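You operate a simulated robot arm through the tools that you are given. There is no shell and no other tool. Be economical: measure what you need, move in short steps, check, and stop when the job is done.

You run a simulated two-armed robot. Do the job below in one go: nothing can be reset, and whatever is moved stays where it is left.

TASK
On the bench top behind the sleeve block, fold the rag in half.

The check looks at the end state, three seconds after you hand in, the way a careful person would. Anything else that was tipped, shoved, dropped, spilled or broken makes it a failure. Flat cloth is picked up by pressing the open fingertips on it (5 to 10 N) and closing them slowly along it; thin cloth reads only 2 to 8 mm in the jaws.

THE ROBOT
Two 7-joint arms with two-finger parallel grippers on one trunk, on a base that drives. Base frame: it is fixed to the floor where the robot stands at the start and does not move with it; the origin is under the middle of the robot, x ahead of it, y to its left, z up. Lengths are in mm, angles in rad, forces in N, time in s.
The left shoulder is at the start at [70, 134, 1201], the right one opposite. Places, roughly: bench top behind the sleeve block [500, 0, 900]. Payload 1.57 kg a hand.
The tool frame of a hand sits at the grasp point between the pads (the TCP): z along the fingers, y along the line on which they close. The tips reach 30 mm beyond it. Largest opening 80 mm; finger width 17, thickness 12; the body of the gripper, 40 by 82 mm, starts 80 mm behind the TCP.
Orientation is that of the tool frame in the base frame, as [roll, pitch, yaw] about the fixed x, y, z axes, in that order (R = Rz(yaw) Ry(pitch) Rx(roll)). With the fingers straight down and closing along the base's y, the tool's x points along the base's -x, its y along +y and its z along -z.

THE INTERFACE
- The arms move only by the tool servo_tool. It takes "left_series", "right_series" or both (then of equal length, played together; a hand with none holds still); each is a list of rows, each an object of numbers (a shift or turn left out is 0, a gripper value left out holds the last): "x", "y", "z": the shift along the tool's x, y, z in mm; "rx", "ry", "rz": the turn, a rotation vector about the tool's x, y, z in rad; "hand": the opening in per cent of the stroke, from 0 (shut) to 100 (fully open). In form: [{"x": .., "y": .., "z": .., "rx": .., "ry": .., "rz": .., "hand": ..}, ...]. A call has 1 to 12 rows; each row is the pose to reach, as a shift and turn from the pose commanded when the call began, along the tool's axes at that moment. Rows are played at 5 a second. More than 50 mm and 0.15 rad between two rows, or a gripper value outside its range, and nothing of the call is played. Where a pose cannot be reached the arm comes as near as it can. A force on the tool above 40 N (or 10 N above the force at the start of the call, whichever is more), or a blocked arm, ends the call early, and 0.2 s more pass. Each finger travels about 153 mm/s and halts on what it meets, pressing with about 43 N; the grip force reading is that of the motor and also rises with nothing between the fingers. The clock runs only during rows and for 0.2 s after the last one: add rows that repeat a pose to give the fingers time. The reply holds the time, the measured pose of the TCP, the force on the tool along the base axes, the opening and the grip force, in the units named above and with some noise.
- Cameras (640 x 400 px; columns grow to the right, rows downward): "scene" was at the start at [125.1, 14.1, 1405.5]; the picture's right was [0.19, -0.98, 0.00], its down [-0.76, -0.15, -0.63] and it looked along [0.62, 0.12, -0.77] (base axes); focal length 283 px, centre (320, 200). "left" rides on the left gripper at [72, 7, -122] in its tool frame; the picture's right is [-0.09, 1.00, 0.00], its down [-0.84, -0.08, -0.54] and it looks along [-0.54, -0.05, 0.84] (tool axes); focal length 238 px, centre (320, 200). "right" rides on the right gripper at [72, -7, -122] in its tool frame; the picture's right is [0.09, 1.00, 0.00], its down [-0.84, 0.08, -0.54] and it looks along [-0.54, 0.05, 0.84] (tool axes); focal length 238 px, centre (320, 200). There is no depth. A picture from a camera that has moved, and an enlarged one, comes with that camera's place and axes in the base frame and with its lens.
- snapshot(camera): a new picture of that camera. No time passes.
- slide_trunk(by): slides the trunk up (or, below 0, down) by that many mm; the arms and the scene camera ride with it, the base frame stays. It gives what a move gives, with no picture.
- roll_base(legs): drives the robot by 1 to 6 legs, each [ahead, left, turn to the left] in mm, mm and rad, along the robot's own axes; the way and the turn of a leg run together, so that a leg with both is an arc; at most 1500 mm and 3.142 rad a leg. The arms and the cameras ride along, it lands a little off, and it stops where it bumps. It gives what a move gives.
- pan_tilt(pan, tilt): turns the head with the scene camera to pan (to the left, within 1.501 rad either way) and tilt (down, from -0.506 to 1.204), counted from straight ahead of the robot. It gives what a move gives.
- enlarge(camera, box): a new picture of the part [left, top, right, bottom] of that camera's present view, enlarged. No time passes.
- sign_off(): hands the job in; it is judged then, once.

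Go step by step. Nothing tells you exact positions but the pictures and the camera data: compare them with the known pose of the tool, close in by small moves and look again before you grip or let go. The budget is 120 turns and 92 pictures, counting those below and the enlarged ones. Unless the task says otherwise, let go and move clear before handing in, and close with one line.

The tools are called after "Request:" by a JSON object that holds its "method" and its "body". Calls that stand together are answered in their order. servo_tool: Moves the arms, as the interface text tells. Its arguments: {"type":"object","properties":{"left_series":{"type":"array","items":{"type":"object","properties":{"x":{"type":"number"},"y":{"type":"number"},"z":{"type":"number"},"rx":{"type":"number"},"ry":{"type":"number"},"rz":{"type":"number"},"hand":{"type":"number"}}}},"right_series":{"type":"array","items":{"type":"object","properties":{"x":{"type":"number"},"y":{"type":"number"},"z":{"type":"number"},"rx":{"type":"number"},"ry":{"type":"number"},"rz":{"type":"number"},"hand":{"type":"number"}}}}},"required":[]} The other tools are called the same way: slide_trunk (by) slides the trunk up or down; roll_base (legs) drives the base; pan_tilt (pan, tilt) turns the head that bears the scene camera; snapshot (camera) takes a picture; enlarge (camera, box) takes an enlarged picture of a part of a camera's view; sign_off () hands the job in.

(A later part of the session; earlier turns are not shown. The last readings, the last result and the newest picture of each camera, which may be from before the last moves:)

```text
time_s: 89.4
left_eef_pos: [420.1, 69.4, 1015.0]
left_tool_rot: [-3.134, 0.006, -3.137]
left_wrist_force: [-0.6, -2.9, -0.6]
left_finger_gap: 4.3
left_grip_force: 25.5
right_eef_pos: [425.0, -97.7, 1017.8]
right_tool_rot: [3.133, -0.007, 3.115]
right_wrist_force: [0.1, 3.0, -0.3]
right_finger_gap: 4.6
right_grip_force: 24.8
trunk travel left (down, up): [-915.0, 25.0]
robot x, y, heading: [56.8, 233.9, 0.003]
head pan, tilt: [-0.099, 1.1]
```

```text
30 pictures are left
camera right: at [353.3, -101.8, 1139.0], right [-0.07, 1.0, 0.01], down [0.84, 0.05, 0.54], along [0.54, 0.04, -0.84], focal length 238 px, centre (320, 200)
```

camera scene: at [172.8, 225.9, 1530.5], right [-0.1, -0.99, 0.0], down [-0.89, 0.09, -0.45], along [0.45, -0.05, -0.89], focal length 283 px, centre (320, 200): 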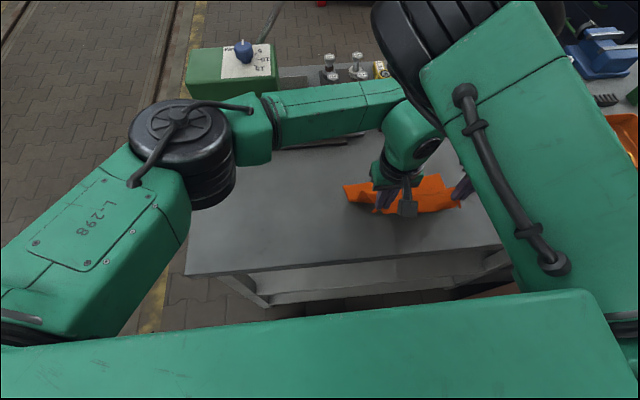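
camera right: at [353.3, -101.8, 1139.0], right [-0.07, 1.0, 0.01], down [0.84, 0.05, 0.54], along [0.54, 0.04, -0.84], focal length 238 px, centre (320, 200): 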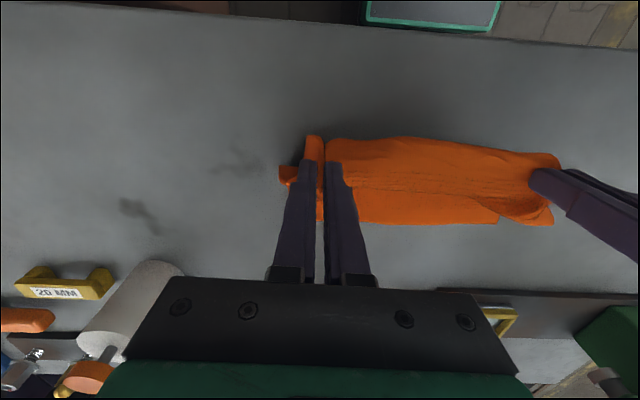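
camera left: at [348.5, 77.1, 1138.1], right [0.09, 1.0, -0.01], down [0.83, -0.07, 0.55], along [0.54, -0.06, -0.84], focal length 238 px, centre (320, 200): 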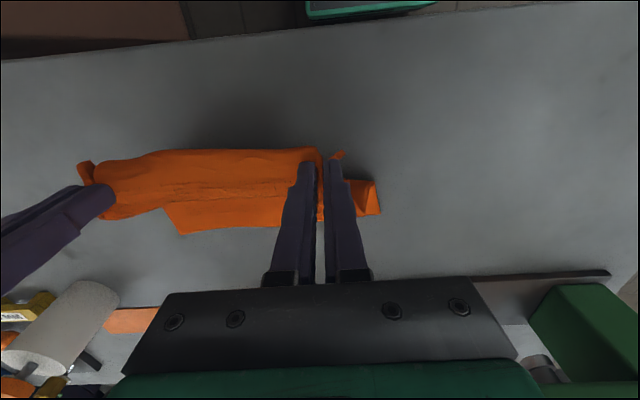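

The far half now lies flat, with its edge at x≈525–537 and full width. I'll swing the near edge over in an arc to land on it.

Request:
{"method": "servo_tool", "body": {"left_series": [{"x": -15, "z": 1}, {"x": -29, "z": 4}, {"x": -42, "z": 8}, {"x": -55, "z": 15}, {"x": -66, "z": 23}, {"x": -75, "z": 32}, {"x": -83, "z": 42}, {"x": -88, "z": 50}, {"x": -92, "z": 58}, {"x": -93, "z": 64}], "right_series": [{"x": -15, "z": 1, "y": 0.4}, {"x": -31, "z": 4, "y": 0.8}, {"x": -45, "z": 9, "y": 1.2}, {"x": -58, "z": 15, "y": 1.5}, {"x": -70, "z": 23, "y": 1.8}, {"x": -80, "z": 33, "y": 2.1}, {"x": -88, "z": 44, "y": 2.3}, {"x": -94, "z": 53, "y": 2.4}, {"x": -98, "z": 61, "y": 2.5}, {"x": -99, "z": 67, "y": 2.6}]}}

Request:
{"method": "snapshot", "body": {"camera": "left"}}

Request:
{"method": "snapshot", "body": {"camera": "right"}}

```text
time_s: 91.6
left_eef_pos: [507.8, 91.4, 961.7]
left_tool_rot: [-3.123, 0.006, -3.137]
left_wrist_force: [2.9, -37.4, -2.7]
left_finger_gap: 6.2
left_grip_force: 25.8
left hand out of reach, approached as far as the arm can: row 6, 7, 8, 9, 10
right_eef_pos: [522.2, -91.3, 948.8]
right_tool_rot: [3.118, -0.012, 3.117]
right_wrist_force: [-3.3, 38.1, 3.1]
right_finger_gap: 8.5
right_grip_force: 27.1
trunk travel left (down, up): [-915.0, 25.0]
robot x, y, heading: [55.0, 233.1, -0.0]
head pan, tilt: [-0.099, 1.1]
```

```text
29 pictures are left
camera left: at [435.4, 100.6, 1083.6], right [0.09, 1.0, -0.02], down [0.83, -0.06, 0.55], along [0.54, -0.06, -0.84], focal length 238 px, centre (320, 200)
```

left: 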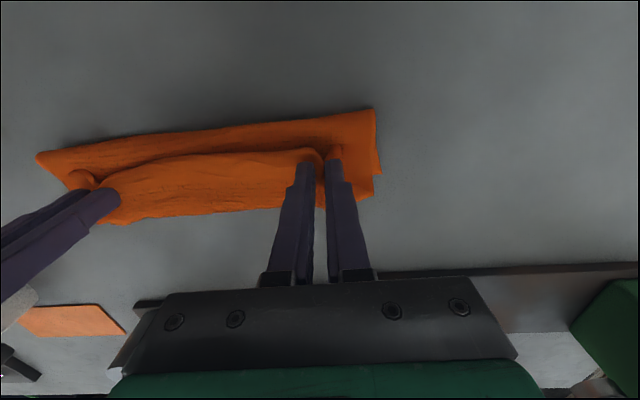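

```text
28 pictures are left
camera right: at [452.3, -98.7, 1070.3], right [-0.07, 1.0, 0.03], down [0.84, 0.04, 0.53], along [0.53, 0.06, -0.85], focal length 238 px, centre (320, 200)
```

right: 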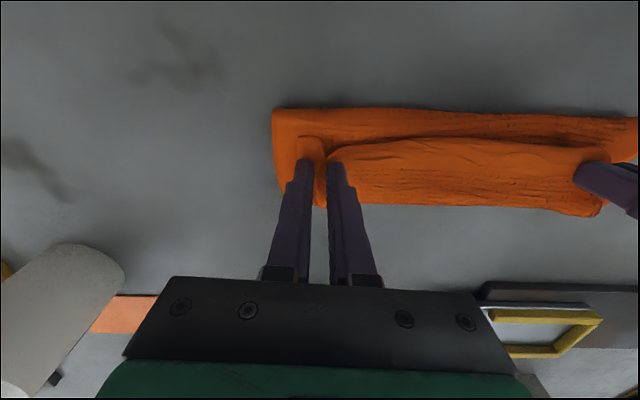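

The rag is folded over. The left hand is at its reach limit with the edge under tension, so I'll bring the right hand inward to relax it and lower both.

Request:
{"method": "servo_tool", "body": {"left_series": [{"x": 1}, {"x": 2}, {"x": 3, "z": 4}, {"x": 4, "z": 8}, {"x": 5, "z": 12}, {"x": 5, "z": 12}], "right_series": [{"y": 5}, {"y": 10}, {"y": 14}, {"y": 17}, {"y": 19, "z": 3}, {"y": 19, "z": 5}]}}

Request:
{"method": "snapshot", "body": {"camera": "right"}}

```text
time_s: 93.0
left_eef_pos: [503.4, 93.9, 949.0]
left_tool_rot: [-3.133, 0.008, -3.133]
left_wrist_force: [1.2, -15.8, 0.0]
left_finger_gap: 4.8
left_grip_force: 24.9
right_eef_pos: [524.7, -78.9, 945.1]
right_tool_rot: [3.133, -0.008, 3.116]
right_wrist_force: [-2.2, 16.5, 1.4]
right_finger_gap: 4.6
right_grip_force: 25.2
trunk travel left (down, up): [-915.0, 25.0]
robot x, y, heading: [61.7, 234.9, -0.002]
head pan, tilt: [-0.099, 1.1]
```

```text
27 pictures are left
camera right: at [451.8, -82.6, 1066.7], right [-0.07, 1.0, 0.01], down [0.84, 0.05, 0.54], along [0.54, 0.04, -0.84], focal length 238 px, centre (320, 200)
```

right: 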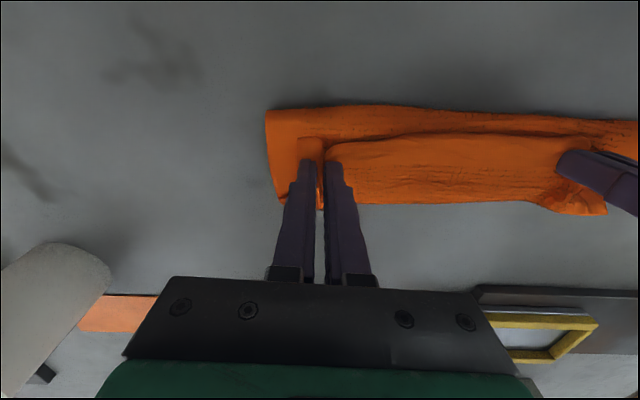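

The top layer is over-long (crease at 489, far edge about 560): the cloth slid forward and the left arm ran out of reach. I'll lift again so it hangs, then re-lay it nearer to the robot where both arms reach well.

Request:
{"method": "servo_tool", "body": {"left_series": [{"z": -16, "x": 5}, {"z": -32, "x": 10}, {"z": -48, "x": 15}, {"z": -64, "x": 20}, {"z": -80, "x": 24}, {"z": -96, "x": 27, "y": -2}, {"z": -112, "x": 30, "y": -4}, {"z": -128, "x": 32, "y": -5}, {"z": -144, "x": 33, "y": -6}, {"z": -160, "x": 33, "y": -7}, {"z": -176, "x": 33, "y": -8}, {"z": -188, "x": 33, "y": -9}], "right_series": [{"z": -16, "x": 5}, {"z": -32, "x": 11}, {"z": -48, "x": 17}, {"z": -64, "x": 23}, {"z": -80, "x": 29}, {"z": -96, "x": 34, "y": -1}, {"z": -112, "x": 40, "y": -3}, {"z": -128, "x": 45, "y": -4}, {"z": -144, "x": 50, "y": -5}, {"z": -160, "x": 53, "y": -6}, {"z": -176, "x": 55, "y": -6}, {"z": -192, "x": 55, "y": -6}]}}

Request:
{"method": "snapshot", "body": {"camera": "right"}}

```text
time_s: 95.6
left_eef_pos: [467.9, 86.0, 1139.8]
left_tool_rot: [-3.133, 0.004, -3.138]
left_wrist_force: [0.1, -11.1, 0.4]
left_finger_gap: 4.7
left_grip_force: 24.7
right_eef_pos: [465.9, -86.1, 1134.1]
right_tool_rot: [3.127, -0.016, 3.103]
right_wrist_force: [0.8, 10.2, -0.2]
right_finger_gap: 4.6
right_grip_force: 24.7
trunk travel left (down, up): [-915.0, 25.0]
robot x, y, heading: [60.8, 230.6, 0.0]
head pan, tilt: [-0.099, 1.1]
```

```text
26 pictures are left
camera right: at [395.5, -90.9, 1256.4], right [-0.05, 1.0, 0.02], down [0.85, 0.04, 0.53], along [0.53, 0.04, -0.85], focal length 238 px, centre (320, 200)
```

right: 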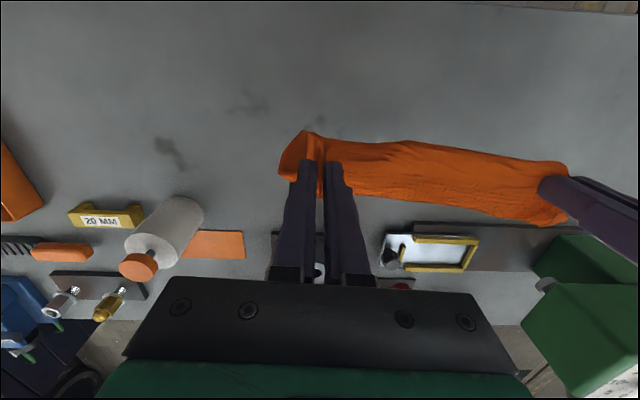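

It hangs well again. I'll re-lay the far half with its edge around x 490.

Request:
{"method": "servo_tool", "body": {"left_series": [{"z": 8, "x": -9}, {"z": 18, "x": -17}, {"z": 28, "x": -17}, {"z": 38, "x": -7}, {"z": 48, "x": 3}, {"z": 58, "x": 13}, {"z": 69, "x": 24}, {"z": 80, "x": 35}, {"z": 91, "x": 46}, {"z": 102, "x": 57}, {"z": 113, "x": 68}, {"z": 123, "x": 80}], "right_series": [{"z": 5, "x": -9, "y": 1}, {"z": 13, "x": -18, "y": 2}, {"z": 23, "x": -19, "y": 3}, {"z": 33, "x": -9, "y": 3}, {"z": 43, "x": 1, "y": 3}, {"z": 53, "x": 11, "y": 2.5}, {"z": 64, "x": 22, "y": 2}, {"z": 75, "x": 33, "y": 1.5}, {"z": 86, "x": 44, "y": 1}, {"z": 97, "x": 55, "y": 0.5}, {"z": 108, "x": 66, "y": 0}, {"z": 118, "x": 78, "y": 0}]}}

Request:
{"method": "snapshot", "body": {"camera": "right"}}

Request:
{"method": "snapshot", "body": {"camera": "left"}}

```text
time_s: 98.2
left_eef_pos: [389.6, 83.8, 1014.5]
left_tool_rot: [-3.132, 0.005, -3.137]
left_wrist_force: [0.0, -0.9, 0.3]
left_finger_gap: 4.4
left_grip_force: 25.0
right_eef_pos: [391.4, -80.4, 1020.8]
right_tool_rot: [3.134, -0.003, 3.116]
right_wrist_force: [-0.4, 0.9, 0.1]
right_finger_gap: 4.6
right_grip_force: 25.3
trunk travel left (down, up): [-915.0, 25.0]
robot x, y, heading: [58.6, 234.1, 0.0]
head pan, tilt: [-0.099, 1.1]
```

```text
25 pictures are left
camera right: at [319.4, -85.8, 1141.9], right [-0.07, 1.0, 0.01], down [0.84, 0.05, 0.54], along [0.54, 0.04, -0.84], focal length 238 px, centre (320, 200)
```

right: 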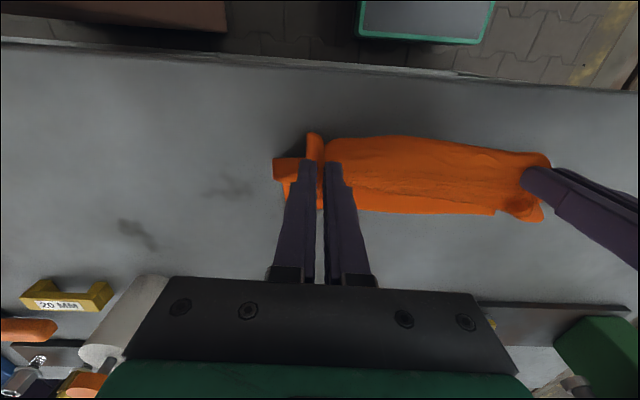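

```text
24 pictures are left
camera left: at [315.8, 90.4, 1136.7], right [0.09, 1.0, -0.01], down [0.83, -0.07, 0.55], along [0.54, -0.06, -0.84], focal length 238 px, centre (320, 200)
```

left: 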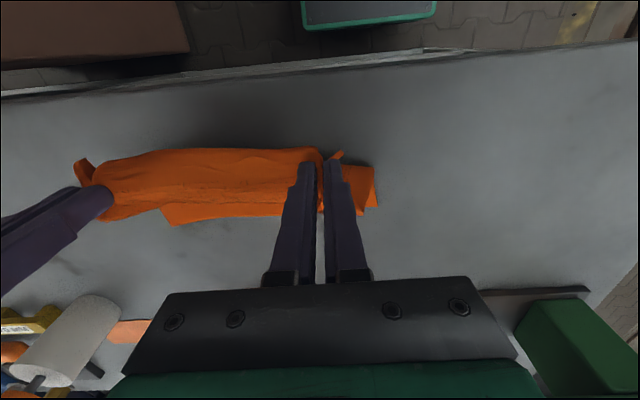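

The far half is laid with its edge at x≈480–488. This time I'll fold over on a lower, slacker path so the under layer isn't dragged.

Request:
{"method": "servo_tool", "body": {"left_series": [{"x": -5, "z": 7}, {"x": -12, "z": 14}, {"x": -20, "z": 21}, {"x": -29, "z": 28}, {"x": -38, "z": 35}, {"x": -47, "z": 42}, {"x": -56, "z": 48}, {"x": -65, "z": 54}, {"x": -73, "z": 59}, {"x": -80, "z": 64}], "right_series": [{"x": -5, "z": 8}, {"x": -12, "z": 16, "y": 0.3}, {"x": -20, "z": 24, "y": 0.5}, {"x": -29, "z": 32, "y": 0.7}, {"x": -38, "z": 40, "y": 1}, {"x": -48, "z": 47, "y": 1.2}, {"x": -58, "z": 54, "y": 1.5}, {"x": -67, "z": 60, "y": 1.7}, {"x": -76, "z": 65, "y": 2}, {"x": -84, "z": 70, "y": 2.2}]}}

Request:
{"method": "snapshot", "body": {"camera": "right"}}

Request:
{"method": "snapshot", "body": {"camera": "left"}}

```text
time_s: 100.4
left_eef_pos: [468.8, 82.7, 951.8]
left_tool_rot: [-3.132, 0.004, -3.14]
left_wrist_force: [-0.8, -2.4, 0.0]
left_finger_gap: 4.3
left_grip_force: 25.1
right_eef_pos: [474.7, -81.3, 949.3]
right_tool_rot: [3.133, -0.007, 3.116]
right_wrist_force: [0.0, 1.9, 0.2]
right_finger_gap: 4.4
right_grip_force: 25.2
trunk travel left (down, up): [-915.0, 25.0]
robot x, y, heading: [60.5, 233.8, 0.0]
head pan, tilt: [-0.099, 1.1]
```

```text
23 pictures are left
camera right: at [403.0, -86.7, 1070.5], right [-0.07, 1.0, 0.01], down [0.84, 0.05, 0.54], along [0.53, 0.04, -0.84], focal length 238 px, centre (320, 200)
```

right: 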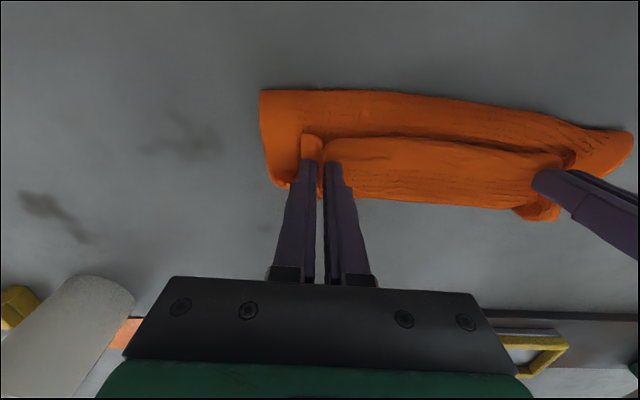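

```text
22 pictures are left
camera left: at [396.6, 90.7, 1074.3], right [0.09, 1.0, -0.01], down [0.83, -0.07, 0.55], along [0.54, -0.06, -0.84], focal length 238 px, centre (320, 200)
```

left: 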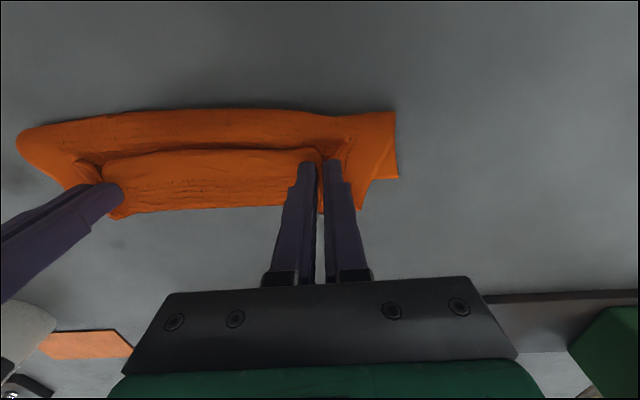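

The under layer is only about 60 mm: the cloth bowed and wasn't laid far enough back. I'll go back the same way and pull further toward the robot so a full half lies flat.

Request:
{"method": "servo_tool", "body": {"left_series": [{"x": 12, "z": -10}, {"x": 25, "z": -20, "y": -2}, {"x": 38, "z": -30, "y": -4}, {"x": 50, "z": -40, "y": -6}, {"x": 62, "z": -48, "y": -8}, {"x": 72, "z": -54, "y": -10}, {"x": 82, "z": -56, "y": -12}, {"x": 90, "z": -54, "y": -13}, {"x": 97, "z": -50, "y": -13}, {"x": 102, "z": -46, "y": -13}, {"x": 102, "z": -46, "y": -13}], "right_series": [{"x": 12, "z": -10}, {"x": 25, "z": -20, "y": -2}, {"x": 38, "z": -30, "y": -4}, {"x": 51, "z": -40, "y": -6}, {"x": 64, "z": -48, "y": -8}, {"x": 76, "z": -54, "y": -10}, {"x": 86, "z": -56, "y": -12}, {"x": 95, "z": -54, "y": -14}, {"x": 102, "z": -50, "y": -15}, {"x": 107, "z": -46, "y": -16}, {"x": 107, "z": -46, "y": -16}]}}

Request:
{"method": "snapshot", "body": {"camera": "right"}}

Request:
{"method": "snapshot", "body": {"camera": "left"}}

```text
time_s: 102.8
left_eef_pos: [367.8, 71.1, 996.4]
left_tool_rot: [-3.133, 0.004, -3.139]
left_wrist_force: [-0.9, -2.0, 0.5]
left_finger_gap: 4.3
left_grip_force: 24.9
right_eef_pos: [367.8, -93.5, 996.0]
right_tool_rot: [3.133, -0.007, 3.115]
right_wrist_force: [0.0, 1.5, 0.8]
right_finger_gap: 4.5
right_grip_force: 24.8
trunk travel left (down, up): [-915.0, 25.0]
robot x, y, heading: [59.6, 233.2, -0.001]
head pan, tilt: [-0.099, 1.1]
```

```text
21 pictures are left
camera right: at [296.2, -98.7, 1116.8], right [-0.07, 1.0, 0.01], down [0.84, 0.05, 0.54], along [0.54, 0.04, -0.84], focal length 238 px, centre (320, 200)
```

right: 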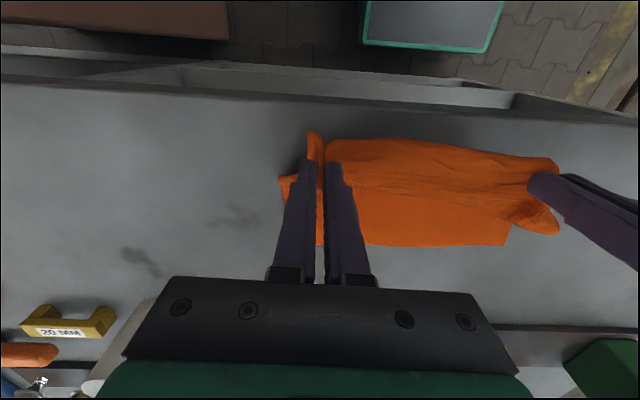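

```text
20 pictures are left
camera left: at [293.9, 78.7, 1118.6], right [0.09, 1.0, -0.01], down [0.83, -0.07, 0.55], along [0.54, -0.06, -0.84], focal length 238 px, centre (320, 200)
```

left: 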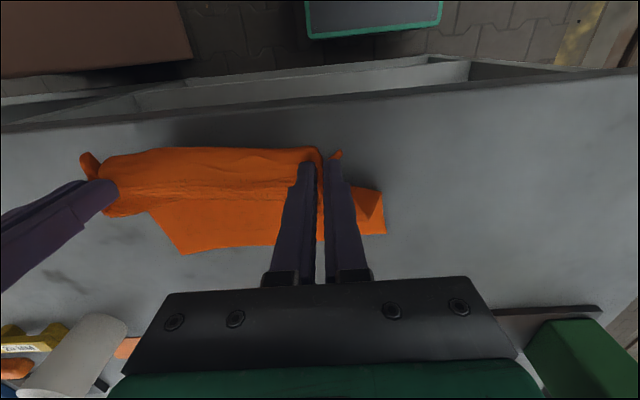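

Now the under layer is laid well back (far edge x≈486–499, and the crease should come at about 390). I'll fold over again on a low arc, shifting slightly left to line the corners up.

Request:
{"method": "servo_tool", "body": {"left_series": [{"x": -10, "z": -4, "y": 1}, {"x": -22, "z": -6, "y": 2}, {"x": -34, "z": -4, "y": 4}, {"x": -46, "z": 0, "y": 5}, {"x": -58, "z": 6, "y": 7}, {"x": -70, "z": 14, "y": 8}, {"x": -81, "z": 23, "y": 10}, {"x": -92, "z": 32, "y": 11}, {"x": -101, "z": 40, "y": 12}, {"x": -108, "z": 46, "y": 12}], "right_series": [{"x": -11, "z": -4, "y": 1.3}, {"x": -24, "z": -6, "y": 2.7}, {"x": -37, "z": -4, "y": 4}, {"x": -50, "z": 0, "y": 6}, {"x": -63, "z": 6, "y": 8}, {"x": -76, "z": 14, "y": 10}, {"x": -88, "z": 23, "y": 12}, {"x": -100, "z": 32, "y": 14}, {"x": -110, "z": 40, "y": 15}, {"x": -118, "z": 46, "y": 15}]}}

Request:
{"method": "snapshot", "body": {"camera": "right"}}

Request:
{"method": "snapshot", "body": {"camera": "left"}}

```text
time_s: 105.0
left_eef_pos: [475.9, 83.8, 951.0]
left_tool_rot: [-3.133, 0.004, -3.138]
left_wrist_force: [-0.1, -0.3, -0.3]
left_finger_gap: 4.3
left_grip_force: 25.0
right_eef_pos: [485.0, -80.9, 948.2]
right_tool_rot: [3.134, -0.006, 3.117]
right_wrist_force: [-0.5, 0.9, -0.7]
right_finger_gap: 4.4
right_grip_force: 25.0
trunk travel left (down, up): [-915.0, 25.0]
robot x, y, heading: [62.7, 229.5, 0.0]
head pan, tilt: [-0.099, 1.1]
```

```text
19 pictures are left
camera right: at [414.0, -86.1, 1070.1], right [-0.07, 1.0, 0.01], down [0.84, 0.05, 0.54], along [0.54, 0.04, -0.84], focal length 238 px, centre (320, 200)
```

right: 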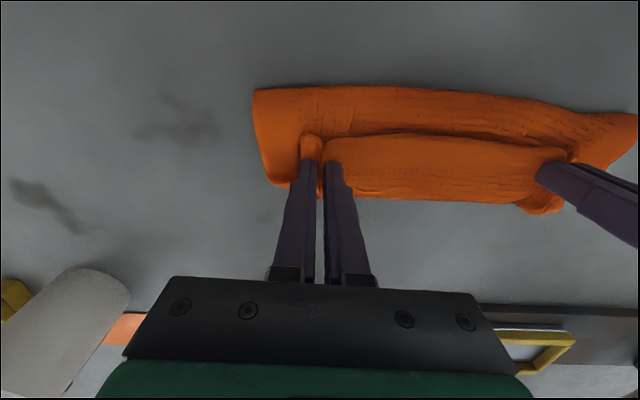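

```text
18 pictures are left
camera left: at [402.4, 90.4, 1074.4], right [0.09, 1.0, -0.01], down [0.83, -0.07, 0.55], along [0.54, -0.06, -0.84], focal length 238 px, centre (320, 200)
```

left: 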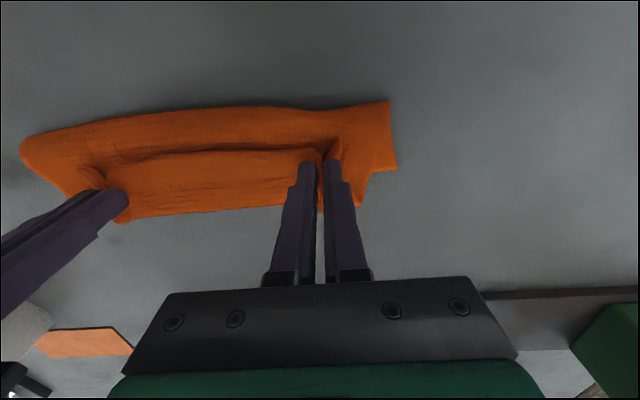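

The gripped edge makes the cloth loop forward around the fingers, which uses up length. I'll release here, let the top layer flop out forward, and then correct its edge position with a better-oriented grip.

Request:
{"method": "servo_tool", "body": {"left_series": [{"z": 4}, {"z": 8}, {"z": 8, "hand": 25}, {"z": 8, "hand": 50}, {"z": -10}, {"z": -35}, {"z": -60}, {"z": -85}, {"z": -100, "y": 30}], "right_series": [{"z": 3}, {"z": 6}, {"z": 6, "hand": 25}, {"z": 6, "hand": 50}, {"z": -10}, {"z": -35}, {"z": -60}, {"z": -85}, {"z": -100, "y": -30}]}}

Request:
{"method": "snapshot", "body": {"camera": "right"}}

```text
time_s: 107.0
left_eef_pos: [474.2, 114.1, 1049.9]
left_tool_rot: [-3.132, 0.003, -3.137]
left_wrist_force: [-0.6, -0.6, -0.2]
left_finger_gap: 39.9
left_grip_force: 0.0
right_eef_pos: [486.0, -111.4, 1050.4]
right_tool_rot: [3.132, -0.008, 3.117]
right_wrist_force: [0.2, 0.0, 0.2]
right_finger_gap: 40.2
right_grip_force: 0.1
trunk travel left (down, up): [-915.0, 25.0]
robot x, y, heading: [62.9, 231.4, 0.002]
head pan, tilt: [-0.099, 1.1]
```

```text
17 pictures are left
camera right: at [414.2, -116.4, 1171.2], right [-0.07, 1.0, 0.01], down [0.84, 0.05, 0.54], along [0.54, 0.04, -0.84], focal length 238 px, centre (320, 200)
```

right: 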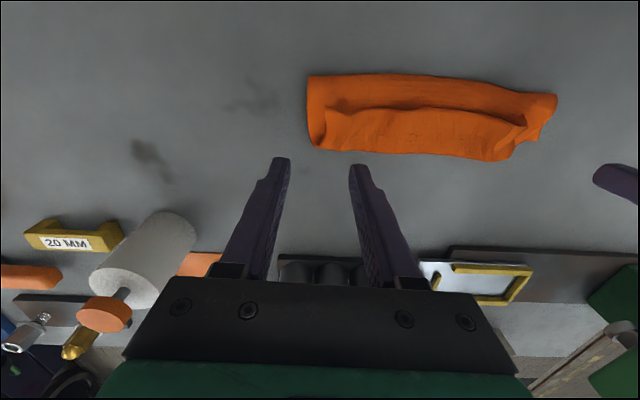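

Request:
{"method": "enlarge", "body": {"camera": "right", "box": [290, 50, 580, 180]}}

```text
2.21 times, centred on (435, 115) of right
camera zoom: at [414.2, -116.4, 1171.2], right [-0.07, 1.0, 0.01], down [0.84, 0.05, 0.54], along [0.54, 0.04, -0.84], focal length 526 px, centre (66, 388)
```

zoom: 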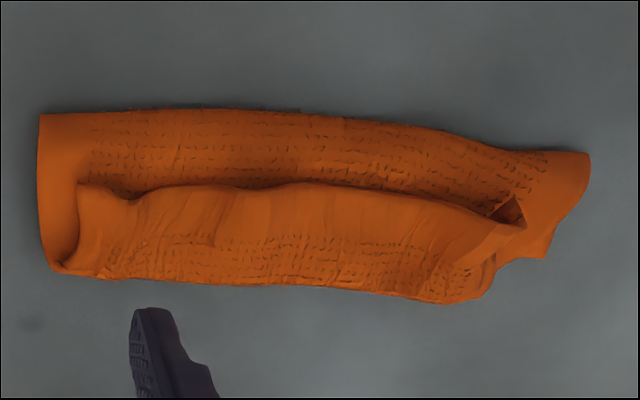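

The near edge came to rest as a hem doubled back on top: edge at x≈466, front of the loop at x≈512, crease at x≈439. I'll reposition the base back and to the right so both hands can push this hem edge forward and flip it open.

Request:
{"method": "roll_base", "body": {"legs": [[-60, 0, 0], [0, -145, 0]]}}

```text
time_s: 108.9
left_eef_pos: [412.6, -28.6, 1050.5]
left_tool_rot: [-3.129, 0.005, -3.137]
left_wrist_force: [0.3, 0.2, -0.4]
left_finger_gap: 40.2
left_grip_force: 0.0
right_eef_pos: [423.8, -255.3, 1049.7]
right_tool_rot: [3.136, -0.005, 3.117]
right_wrist_force: [-0.5, 0.3, 0.7]
right_finger_gap: 39.9
right_grip_force: 0.0
trunk travel left (down, up): [-915.0, 25.0]
robot x, y, heading: [-1.7, 85.7, 0.003]
head pan, tilt: [-0.099, 1.1]
```

Request:
{"method": "servo_tool", "body": {"left_series": [{"y": 20, "hand": 70}, {"y": 45, "x": -8}, {"y": 70, "x": -16}, {"y": 89, "x": -24}, {"y": 89, "x": -28, "z": 20}, {"y": 89, "x": -28, "z": 45}, {"y": 89, "x": -28, "z": 65}, {"y": 89, "x": -28, "z": 65}], "right_series": [{"y": 30, "hand": 70}, {"y": 60}, {"y": 92, "x": -4}, {"y": 124, "x": -8}, {"y": 158, "x": -12, "z": 20}, {"y": 180, "x": -12, "z": 45}, {"y": 194, "x": -12, "z": 65}, {"y": 194, "x": -12, "z": 65}]}}

Request:
{"method": "snapshot", "body": {"camera": "left"}}

```text
time_s: 110.7
left_eef_pos: [442.2, 55.9, 983.5]
left_tool_rot: [-3.132, 0.005, -3.135]
left_wrist_force: [0.7, 0.3, -0.3]
left_finger_gap: 55.9
left_grip_force: 0.1
right_eef_pos: [501.4, -109.4, 969.3]
right_tool_rot: [3.133, -0.005, 3.117]
right_wrist_force: [-0.2, -0.1, 0.1]
right_finger_gap: 56.1
right_grip_force: 0.0
right hand out of reach, approached as far as the arm can: row 3, 4, 5, 6, 7, 8
trunk travel left (down, up): [-915.0, 25.0]
robot x, y, heading: [2.7, 87.5, 0.006]
head pan, tilt: [-0.099, 1.1]
```

```text
15 pictures are left
camera left: at [370.0, 64.2, 1106.1], right [0.09, 1.0, -0.01], down [0.83, -0.07, 0.55], along [0.54, -0.05, -0.84], focal length 238 px, centre (320, 200)
```

left: 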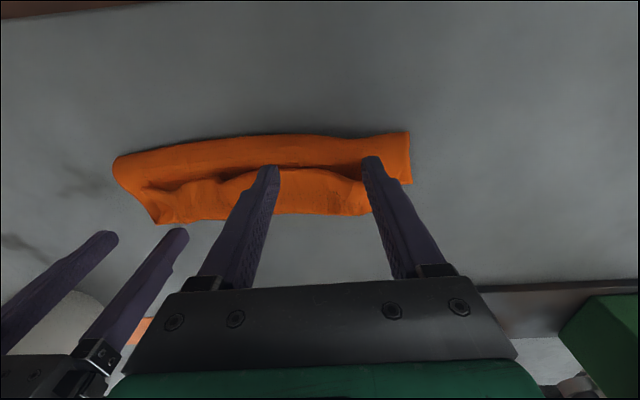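

The right arm can't come inward here, but the left arm works well. I'll park the right hand outward, drive forward again, and use the left alone to flip the hem.

Request:
{"method": "servo_tool", "body": {"left_series": [{"z": -20}, {"z": -40}, {"z": -40, "x": 20}, {"z": -40, "x": 40}], "right_series": [{"z": -30, "x": 10, "y": -30}, {"z": -60, "x": 30, "y": -65}, {"z": -85, "x": 50, "y": -100}, {"z": -100, "x": 70, "y": -140}]}}

Request:
{"method": "roll_base", "body": {"legs": [[60, 0, 0]]}}

```text
refused: row 2 steps farther than a row can; nothing moved
```

```text
time_s: 111.7
left_eef_pos: [495.6, 55.8, 987.0]
left_tool_rot: [-3.132, 0.012, -3.139]
left_wrist_force: [-0.5, 0.9, 0.4]
left_finger_gap: 56.1
left_grip_force: 0.0
right_eef_pos: [554.4, -110.2, 973.0]
right_tool_rot: [3.131, -0.002, 3.116]
right_wrist_force: [-0.4, -0.1, 0.7]
right_finger_gap: 56.0
right_grip_force: 0.1
trunk travel left (down, up): [-915.0, 25.0]
robot x, y, heading: [62.2, 83.8, 0.0]
head pan, tilt: [-0.099, 1.1]
```

The first move was refused for step size, so nothing moved, and the base drove safely. Now I'll park the right hand with smaller steps and set the left behind the hem edge.

Request:
{"method": "servo_tool", "body": {"left_series": [{"x": 10}, {"x": 20}, {"x": 30}, {"x": 40}, {"x": 50}, {"x": 56}, {"x": 56, "z": 10}, {"x": 56, "z": 20}], "right_series": [{"z": -20, "y": -20}, {"z": -40, "y": -40}, {"z": -60, "y": -60}, {"z": -80, "y": -80}, {"z": -90, "y": -105, "x": 15}, {"z": -95, "y": -130, "x": 30}, {"z": -100, "y": -155, "x": 45}, {"z": -100, "y": -170, "x": 55}]}}

Request:
{"method": "snapshot", "body": {"camera": "left"}}

```text
time_s: 113.5
left_eef_pos: [446.4, 54.8, 963.9]
left_tool_rot: [-3.132, 0.006, -3.139]
left_wrist_force: [1.1, 0.7, -0.8]
left_finger_gap: 55.9
left_grip_force: 0.1
right_eef_pos: [502.9, -279.8, 1066.4]
right_tool_rot: [3.13, -0.008, 3.117]
right_wrist_force: [0.1, -0.7, 0.0]
right_finger_gap: 56.1
right_grip_force: 0.0
trunk travel left (down, up): [-915.0, 25.0]
robot x, y, heading: [62.5, 86.5, -0.003]
head pan, tilt: [-0.099, 1.1]
```

```text
14 pictures are left
camera left: at [373.4, 63.5, 1086.0], right [0.09, 1.0, -0.01], down [0.83, -0.07, 0.55], along [0.54, -0.05, -0.84], focal length 238 px, centre (320, 200)
```

left: 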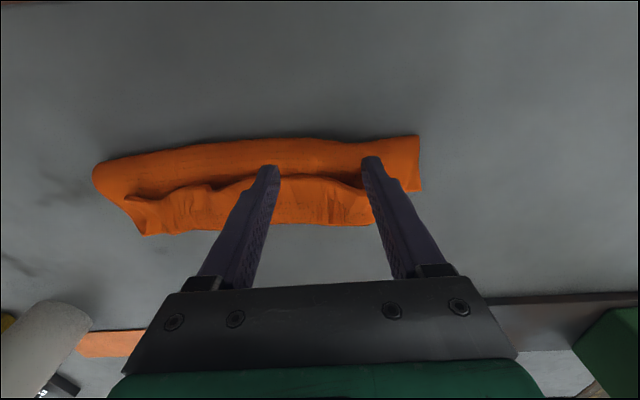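

The fingers stand just behind the hem edge. I'll drop the tips to just above the lower layer and push forward, rising slightly over the loop.

Request:
{"method": "servo_tool", "body": {"left_series": [{"x": 5, "z": 8}, {"x": 5, "z": 18}, {"x": -4, "z": 18}, {"x": -13, "z": 17}, {"x": -22, "z": 16}, {"x": -31, "z": 14}, {"x": -40, "z": 12}, {"x": -50, "z": 11}, {"x": -60, "z": 11}, {"x": -70, "z": 12}, {"x": -80, "z": 14}, {"x": -90, "z": 16}]}}

Request:
{"method": "snapshot", "body": {"camera": "left"}}

```text
time_s: 116.0
left_eef_pos: [535.1, 53.2, 948.9]
left_tool_rot: [-3.133, 0.003, -3.138]
left_wrist_force: [0.6, -0.6, 0.2]
left_finger_gap: 56.4
left_grip_force: 0.0
right_eef_pos: [503.4, -280.0, 1067.7]
right_tool_rot: [3.131, -0.01, 3.115]
right_wrist_force: [-0.5, -0.1, -0.9]
right_finger_gap: 55.9
right_grip_force: 0.2
trunk travel left (down, up): [-915.0, 25.0]
robot x, y, heading: [62.3, 86.5, -0.003]
head pan, tilt: [-0.099, 1.1]
```

```text
13 pictures are left
camera left: at [463.6, 61.9, 1070.8], right [0.09, 1.0, -0.01], down [0.83, -0.07, 0.55], along [0.54, -0.05, -0.84], focal length 238 px, centre (320, 200)
```

left: 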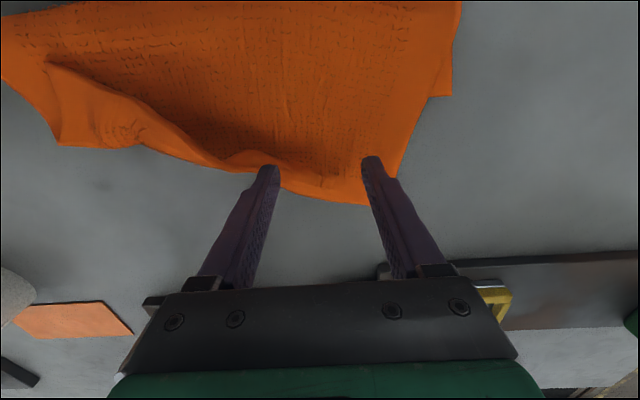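

Pushing works well: the left half of the hem has flipped open, with the top layer's corner now at about (578,90). I'll do the same on the right half.

Request:
{"method": "servo_tool", "body": {"left_series": [{"z": -20}, {"z": -45}, {"z": -50, "x": 25, "y": -20}, {"z": -50, "x": 50, "y": -45}, {"z": -50, "x": 75, "y": -70}, {"z": -50, "x": 92, "y": -95}, {"z": -50, "x": 95, "y": -112}, {"z": -30, "x": 95, "y": -112}, {"z": -15, "x": 95, "y": -112}]}}

Request:
{"method": "snapshot", "body": {"camera": "left"}}

```text
time_s: 118.0
left_eef_pos: [442.8, -56.8, 963.6]
left_tool_rot: [-3.132, 0.002, -3.138]
left_wrist_force: [0.0, -0.3, -0.6]
left_finger_gap: 56.1
left_grip_force: 0.0
right_eef_pos: [503.5, -279.3, 1065.8]
right_tool_rot: [3.133, -0.009, 3.115]
right_wrist_force: [0.2, -0.5, 0.2]
right_finger_gap: 56.0
right_grip_force: 0.1
trunk travel left (down, up): [-915.0, 25.0]
robot x, y, heading: [60.7, 86.3, -0.004]
head pan, tilt: [-0.099, 1.1]
```

```text
12 pictures are left
camera left: at [369.8, -48.5, 1085.8], right [0.09, 1.0, -0.01], down [0.83, -0.07, 0.55], along [0.54, -0.06, -0.84], focal length 238 px, centre (320, 200)
```

left: 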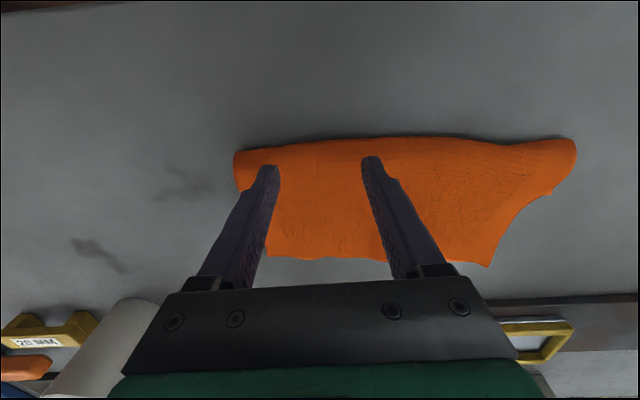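

The push opened the whole hem. The top layer now lies flat, but too far forward on the left: its corner is at (585,111) against the bottom corner at (496,139), while the right is nearly matched. I'll shift the base right a little and take the top-left corner to bring it back.

Request:
{"method": "servo_tool", "body": {"left_series": [{"z": -20}, {"z": -45}, {"z": -60, "y": 25}, {"z": -60, "y": 60}, {"z": -60, "y": 95, "hand": 45}]}}

Request:
{"method": "roll_base", "body": {"legs": [[0, -60, 0]]}}

Request:
{"method": "servo_tool", "body": {"left_series": [{"x": -30, "y": 30}, {"x": -60, "y": 60}, {"x": -90, "y": 85}, {"x": -120, "y": 105}, {"x": -130, "y": 105, "z": 25}, {"x": -130, "y": 105, "z": 50}, {"x": -130, "y": 105, "z": 75}, {"x": -130, "y": 105, "z": 75}]}}

Request:
{"method": "snapshot", "body": {"camera": "left"}}

```text
time_s: 119.2
left_eef_pos: [441.2, 40.5, 1021.6]
left_tool_rot: [-3.132, 0.004, -3.137]
left_wrist_force: [-0.7, 0.6, 1.0]
left_finger_gap: 36.1
left_grip_force: 0.1
right_eef_pos: [502.7, -278.4, 1067.6]
right_tool_rot: [3.132, -0.01, 3.116]
right_wrist_force: [-0.4, 0.0, 0.4]
right_finger_gap: 55.8
right_grip_force: 0.1
trunk travel left (down, up): [-915.0, 25.0]
robot x, y, heading: [60.4, 88.8, 0.007]
head pan, tilt: [-0.099, 1.1]
```

```text
time_s: 120.2
left_eef_pos: [442.5, -13.3, 1022.2]
left_tool_rot: [-3.128, 0.003, -3.136]
left_wrist_force: [0.0, 0.4, -0.7]
left_finger_gap: 35.9
left_grip_force: 0.2
right_eef_pos: [504.4, -331.7, 1070.4]
right_tool_rot: [3.14, -0.008, 3.116]
right_wrist_force: [0.7, 0.2, 0.4]
right_finger_gap: 56.1
right_grip_force: 0.1
trunk travel left (down, up): [-915.0, 25.0]
robot x, y, heading: [57.5, 27.2, -0.001]
head pan, tilt: [-0.099, 1.1]
```

```text
time_s: 122.0
left_eef_pos: [571.7, 86.5, 945.2]
left_tool_rot: [-3.133, 0.002, -3.137]
left_wrist_force: [-0.4, -0.2, 0.4]
left_finger_gap: 36.0
left_grip_force: 0.1
right_eef_pos: [503.6, -338.0, 1066.2]
right_tool_rot: [3.134, -0.008, 3.117]
right_wrist_force: [0.3, 1.3, -0.5]
right_finger_gap: 56.0
right_grip_force: 0.1
trunk travel left (down, up): [-915.0, 25.0]
robot x, y, heading: [61.0, 28.0, -0.001]
head pan, tilt: [-0.099, 1.1]
```

```text
11 pictures are left
camera left: at [498.7, 93.8, 1067.9], right [0.09, 1.0, -0.01], down [0.83, -0.07, 0.55], along [0.54, -0.05, -0.84], focal length 238 px, centre (320, 200)
```

left: 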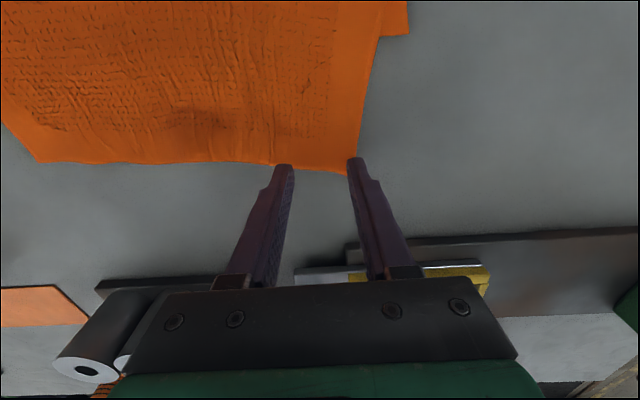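

The top layer is flat and neat, with its left corner at (581,109) and right corner at (551,−123). I'll lower onto it near the left corner.

Request:
{"method": "servo_tool", "body": {"left_series": [{"x": 5, "y": -6, "z": 3}, {"x": 5, "y": -6, "z": 7}, {"x": 5, "y": -6, "z": 9}, {"x": 5, "y": -6, "z": 10.5}, {"x": 5, "y": -6, "z": 11.5}, {"x": 5, "y": -6, "z": 12}, {"x": 5, "y": -6, "z": 12}]}}

```text
time_s: 123.6
left_eef_pos: [565.5, 79.4, 935.0]
left_tool_rot: [-3.132, 0.005, -3.136]
left_wrist_force: [0.8, 0.4, 3.0]
left_finger_gap: 35.9
left_grip_force: 0.1
right_eef_pos: [503.9, -337.2, 1066.7]
right_tool_rot: [3.131, -0.008, 3.117]
right_wrist_force: [0.1, 0.1, 0.8]
right_finger_gap: 56.3
right_grip_force: 0.0
trunk travel left (down, up): [-915.0, 25.0]
robot x, y, heading: [59.7, 29.2, 0.002]
head pan, tilt: [-0.099, 1.1]
```

Request:
{"method": "servo_tool", "body": {"left_series": [{"z": 0.6}, {"z": 0.9, "hand": 42}, {"z": 0.9, "hand": 38}, {"z": 0.9, "hand": 34}, {"z": 0.9, "hand": 30}, {"z": 0.9, "hand": 25}, {"z": 0.9, "hand": 20}, {"z": 0.9, "hand": 15}, {"z": 0.9, "hand": 10}, {"z": 0.9, "hand": 5}, {"z": 0.9, "hand": 0}, {"z": 0.9, "hand": 0}]}}

```text
time_s: 126.2
left_eef_pos: [564.5, 78.4, 933.2]
left_tool_rot: [-3.133, 0.006, -3.135]
left_wrist_force: [0.6, 1.2, 10.5]
left_finger_gap: 4.4
left_grip_force: 25.0
right_eef_pos: [503.0, -336.1, 1067.1]
right_tool_rot: [3.13, -0.007, 3.118]
right_wrist_force: [-0.6, 0.0, -0.4]
right_finger_gap: 56.1
right_grip_force: 0.0
trunk travel left (down, up): [-915.0, 25.0]
robot x, y, heading: [60.6, 25.9, -0.001]
head pan, tilt: [-0.099, 1.1]
```

Gripped at 4.4 mm. I'll lift the corner, carry it back past its target so the under layer re-lays, then set it forward onto the bottom corner.

Request:
{"method": "servo_tool", "body": {"left_series": [{"x": 5, "y": 2, "z": -15}, {"x": 15, "y": 4, "z": -30}, {"x": 28, "y": 7, "z": -45}, {"x": 42, "y": 10, "z": -55}, {"x": 57, "y": 13, "z": -60}, {"x": 73, "y": 16, "z": -62}, {"x": 90, "y": 19, "z": -62}, {"x": 107, "y": 22, "z": -58}, {"x": 122, "y": 24, "z": -52}, {"x": 135, "y": 26, "z": -46}, {"x": 145, "y": 26, "z": -40}, {"x": 150, "y": 26, "z": -36}]}}

Request:
{"method": "snapshot", "body": {"camera": "left"}}

```text
time_s: 128.8
left_eef_pos: [416.1, 104.5, 968.5]
left_tool_rot: [-3.132, 0.004, -3.139]
left_wrist_force: [0.0, 0.1, -0.9]
left_finger_gap: 3.8
left_grip_force: 25.3
right_eef_pos: [503.8, -337.7, 1068.1]
right_tool_rot: [3.13, -0.009, 3.117]
right_wrist_force: [-0.4, -0.4, 1.1]
right_finger_gap: 55.8
right_grip_force: 0.1
trunk travel left (down, up): [-915.0, 25.0]
robot x, y, heading: [57.5, 26.7, 0.002]
head pan, tilt: [-0.099, 1.1]
```

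```text
10 pictures are left
camera left: at [343.3, 112.4, 1091.1], right [0.09, 1.0, -0.01], down [0.83, -0.07, 0.55], along [0.54, -0.05, -0.84], focal length 238 px, centre (320, 200)
```

left: 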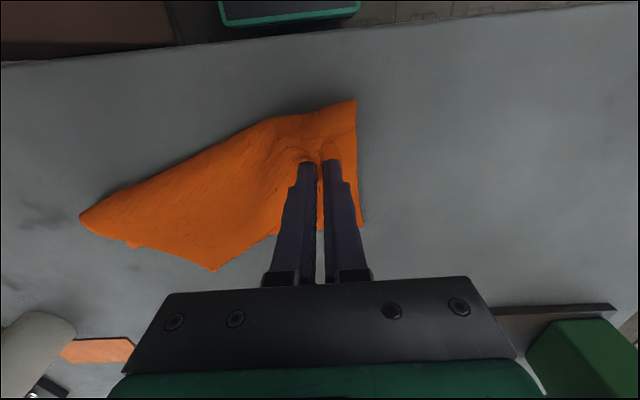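

The left side has draped back nicely: the crease is at x≈378 and the bottom corner at (493,142). Now I'll set the held corner forward onto that bottom corner and release it.

Request:
{"method": "servo_tool", "body": {"left_series": [{"x": -10, "y": 1}, {"x": -20, "y": 2, "z": 3}, {"x": -30, "y": 3, "z": 8}, {"x": -40, "y": 4, "z": 13}, {"x": -50, "y": 4, "z": 18}, {"x": -60, "y": 4, "z": 23}, {"x": -66, "y": 4, "z": 28}, {"x": -66, "y": 4, "z": 30, "hand": 15}, {"x": -66, "y": 4, "z": 30, "hand": 40}, {"x": -66, "y": 4, "z": 10}, {"x": -66, "y": 4, "z": -25}, {"x": -66, "y": -10, "z": -65}]}}

Request:
{"method": "snapshot", "body": {"camera": "left"}}

```text
time_s: 131.4
left_eef_pos: [482.1, 95.0, 1033.6]
left_tool_rot: [-3.134, 0.003, -3.137]
left_wrist_force: [0.1, -0.1, 0.8]
left_finger_gap: 32.1
left_grip_force: 0.0
right_eef_pos: [503.4, -338.2, 1066.9]
right_tool_rot: [3.131, -0.008, 3.117]
right_wrist_force: [-0.2, -0.1, -0.1]
right_finger_gap: 55.9
right_grip_force: 0.0
trunk travel left (down, up): [-915.0, 25.0]
robot x, y, heading: [60.8, 29.1, -0.002]
head pan, tilt: [-0.099, 1.1]
```

```text
9 pictures are left
camera left: at [409.7, 102.1, 1157.4], right [0.09, 1.0, -0.01], down [0.83, -0.07, 0.55], along [0.54, -0.05, -0.84], focal length 238 px, centre (320, 200)
```

left: 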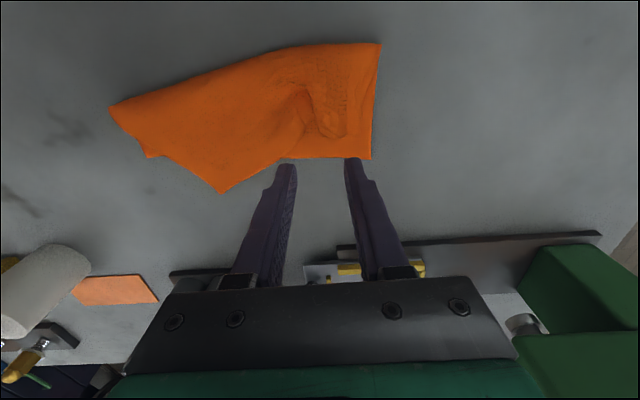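

Request:
{"method": "enlarge", "body": {"camera": "left", "box": [90, 30, 400, 210]}}

```text
2.06 times, centred on (245, 120) of left
camera zoom: at [409.7, 102.1, 1157.4], right [0.09, 1.0, -0.01], down [0.83, -0.07, 0.55], along [0.54, -0.05, -0.84], focal length 492 px, centre (475, 365)
```

zoom: 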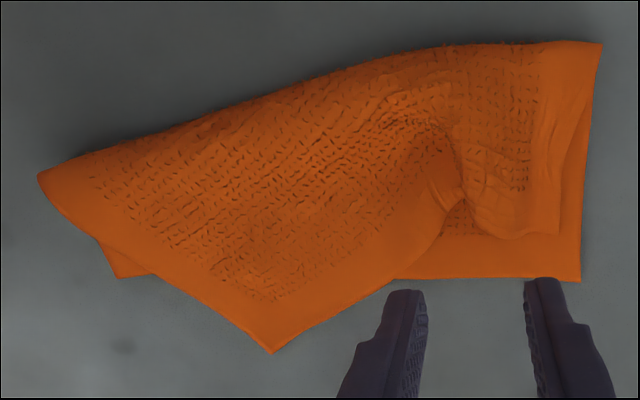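

Now it's clear: the bottom layer is well laid (F_L (522,150), F_R (499,−106)) and the top-left corner is near its mate. The top-right corner sits at (551,−33), so I'll take that one next.

Request:
{"method": "servo_tool", "body": {"left_series": [{"y": -28, "x": -11, "hand": 45}, {"y": -56, "x": -22}, {"y": -84, "x": -33}, {"y": -112, "x": -44}, {"y": -112, "x": -44, "z": 30}, {"y": -112, "x": -44, "z": 60}, {"y": -112, "x": -44, "z": 82}, {"y": -112, "x": -44, "z": 92}, {"y": -112, "x": -44, "z": 96}, {"y": -112, "x": -44, "z": 98}, {"y": -112, "x": -44, "z": 98}]}}

Request:
{"method": "snapshot", "body": {"camera": "left"}}

```text
time_s: 133.8
left_eef_pos: [527.0, -17.8, 936.0]
left_tool_rot: [-3.134, 0.003, -3.138]
left_wrist_force: [-0.9, 0.2, 0.7]
left_finger_gap: 36.2
left_grip_force: 0.0
right_eef_pos: [503.7, -338.1, 1066.7]
right_tool_rot: [3.131, -0.008, 3.118]
right_wrist_force: [-0.7, -0.7, -0.7]
right_finger_gap: 55.9
right_grip_force: 0.1
trunk travel left (down, up): [-915.0, 25.0]
robot x, y, heading: [59.5, 25.4, -0.0]
head pan, tilt: [-0.099, 1.1]
```

```text
7 pictures are left
camera left: at [454.1, -9.6, 1059.1], right [0.09, 1.0, -0.01], down [0.84, -0.07, 0.55], along [0.54, -0.05, -0.84], focal length 238 px, centre (320, 200)
```

left: 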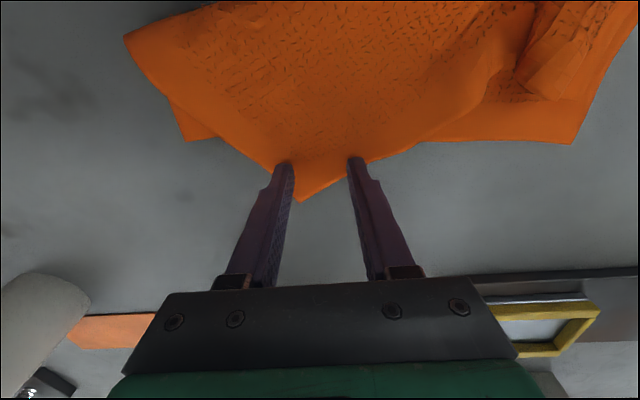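

The corner is between the fingers but they straddle its edges, so I'll shift 7 mm toward the robot and press.

Request:
{"method": "servo_tool", "body": {"left_series": [{"z": -3, "x": 4, "y": 1, "hand": 40}, {"z": -2, "x": 7, "y": 1}, {"z": 0, "x": 7, "y": 1}, {"z": 1, "x": 7, "y": 1}, {"z": 1.8, "x": 7, "y": 1}, {"z": 2.2, "x": 7, "y": 1}, {"z": 2.2, "x": 7, "y": 1}]}}

```text
time_s: 135.4
left_eef_pos: [519.4, -15.3, 935.0]
left_tool_rot: [-3.133, 0.005, -3.136]
left_wrist_force: [1.1, -0.1, 2.9]
left_finger_gap: 32.1
left_grip_force: 0.1
right_eef_pos: [503.9, -338.8, 1067.3]
right_tool_rot: [3.133, -0.009, 3.119]
right_wrist_force: [0.0, -0.1, -0.4]
right_finger_gap: 55.9
right_grip_force: 0.0
trunk travel left (down, up): [-915.0, 25.0]
robot x, y, heading: [58.0, 28.7, 0.007]
head pan, tilt: [-0.099, 1.1]
```

Request:
{"method": "servo_tool", "body": {"left_series": [{"z": 0.7}, {"z": 1.0, "hand": 38}, {"z": 1.0, "hand": 35}, {"z": 1.0, "hand": 32}, {"z": 1.0, "hand": 28}, {"z": 1.0, "hand": 24}, {"z": 1.0, "hand": 20}, {"z": 1.0, "hand": 15}, {"z": 1.0, "hand": 10}, {"z": 1.0, "hand": 5}, {"z": 1.0, "hand": 0}, {"z": 1.0, "hand": 0}]}}

```text
time_s: 138.0
left_eef_pos: [517.8, -16.6, 934.2]
left_tool_rot: [-3.133, 0.006, -3.137]
left_wrist_force: [0.2, 0.7, 4.9]
left_finger_gap: 4.0
left_grip_force: 24.9
right_eef_pos: [504.0, -337.8, 1067.8]
right_tool_rot: [3.131, -0.007, 3.117]
right_wrist_force: [-0.3, 0.0, 0.6]
right_finger_gap: 55.9
right_grip_force: 0.0
trunk travel left (down, up): [-915.0, 25.0]
robot x, y, heading: [57.0, 25.9, 0.001]
head pan, tilt: [-0.099, 1.1]
```

Gripped at 4.0 mm. I'll lift, swing back and turn the wrist about 0.5 rad so the corner lines up, then set it forward onto the bottom-right corner.

Request:
{"method": "servo_tool", "body": {"left_series": [{"x": 4, "y": -4, "z": -14, "rz": 0.05}, {"x": 12, "y": -10, "z": -28, "rz": 0.1}, {"x": 23, "y": -18, "z": -40, "rz": 0.16}, {"x": 35, "y": -27, "z": -48, "rz": 0.22}, {"x": 48, "y": -36, "z": -51, "rz": 0.28}, {"x": 60, "y": -44, "z": -51, "rz": 0.34}, {"x": 72, "y": -50, "z": -47, "rz": 0.4}, {"x": 81, "y": -54, "z": -41, "rz": 0.46}, {"x": 87, "y": -57, "z": -35, "rz": 0.52}, {"x": 88, "y": -58, "z": -31, "rz": 0.54}]}}

Request:
{"method": "snapshot", "body": {"camera": "left"}}

```text
time_s: 140.2
left_eef_pos: [431.5, -74.3, 964.9]
left_tool_rot: [-3.136, 0.006, 2.605]
left_wrist_force: [-0.2, -0.8, 0.5]
left_finger_gap: 3.8
left_grip_force: 25.0
right_eef_pos: [503.6, -338.5, 1067.4]
right_tool_rot: [3.131, -0.009, 3.116]
right_wrist_force: [-0.6, 0.2, -0.4]
right_finger_gap: 56.2
right_grip_force: 0.1
trunk travel left (down, up): [-915.0, 25.0]
robot x, y, heading: [58.2, 30.5, 0.003]
head pan, tilt: [-0.099, 1.1]
```

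```text
6 pictures are left
camera left: at [373.0, -30.2, 1086.9], right [0.59, 0.81, 0.0], down [0.68, -0.49, 0.55], along [0.44, -0.33, -0.84], focal length 238 px, centre (320, 200)
```

left: 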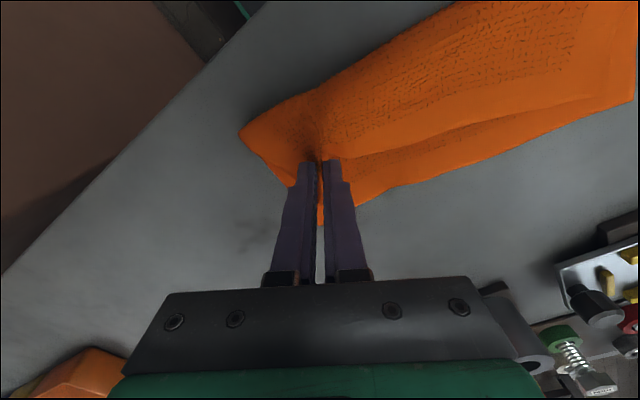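

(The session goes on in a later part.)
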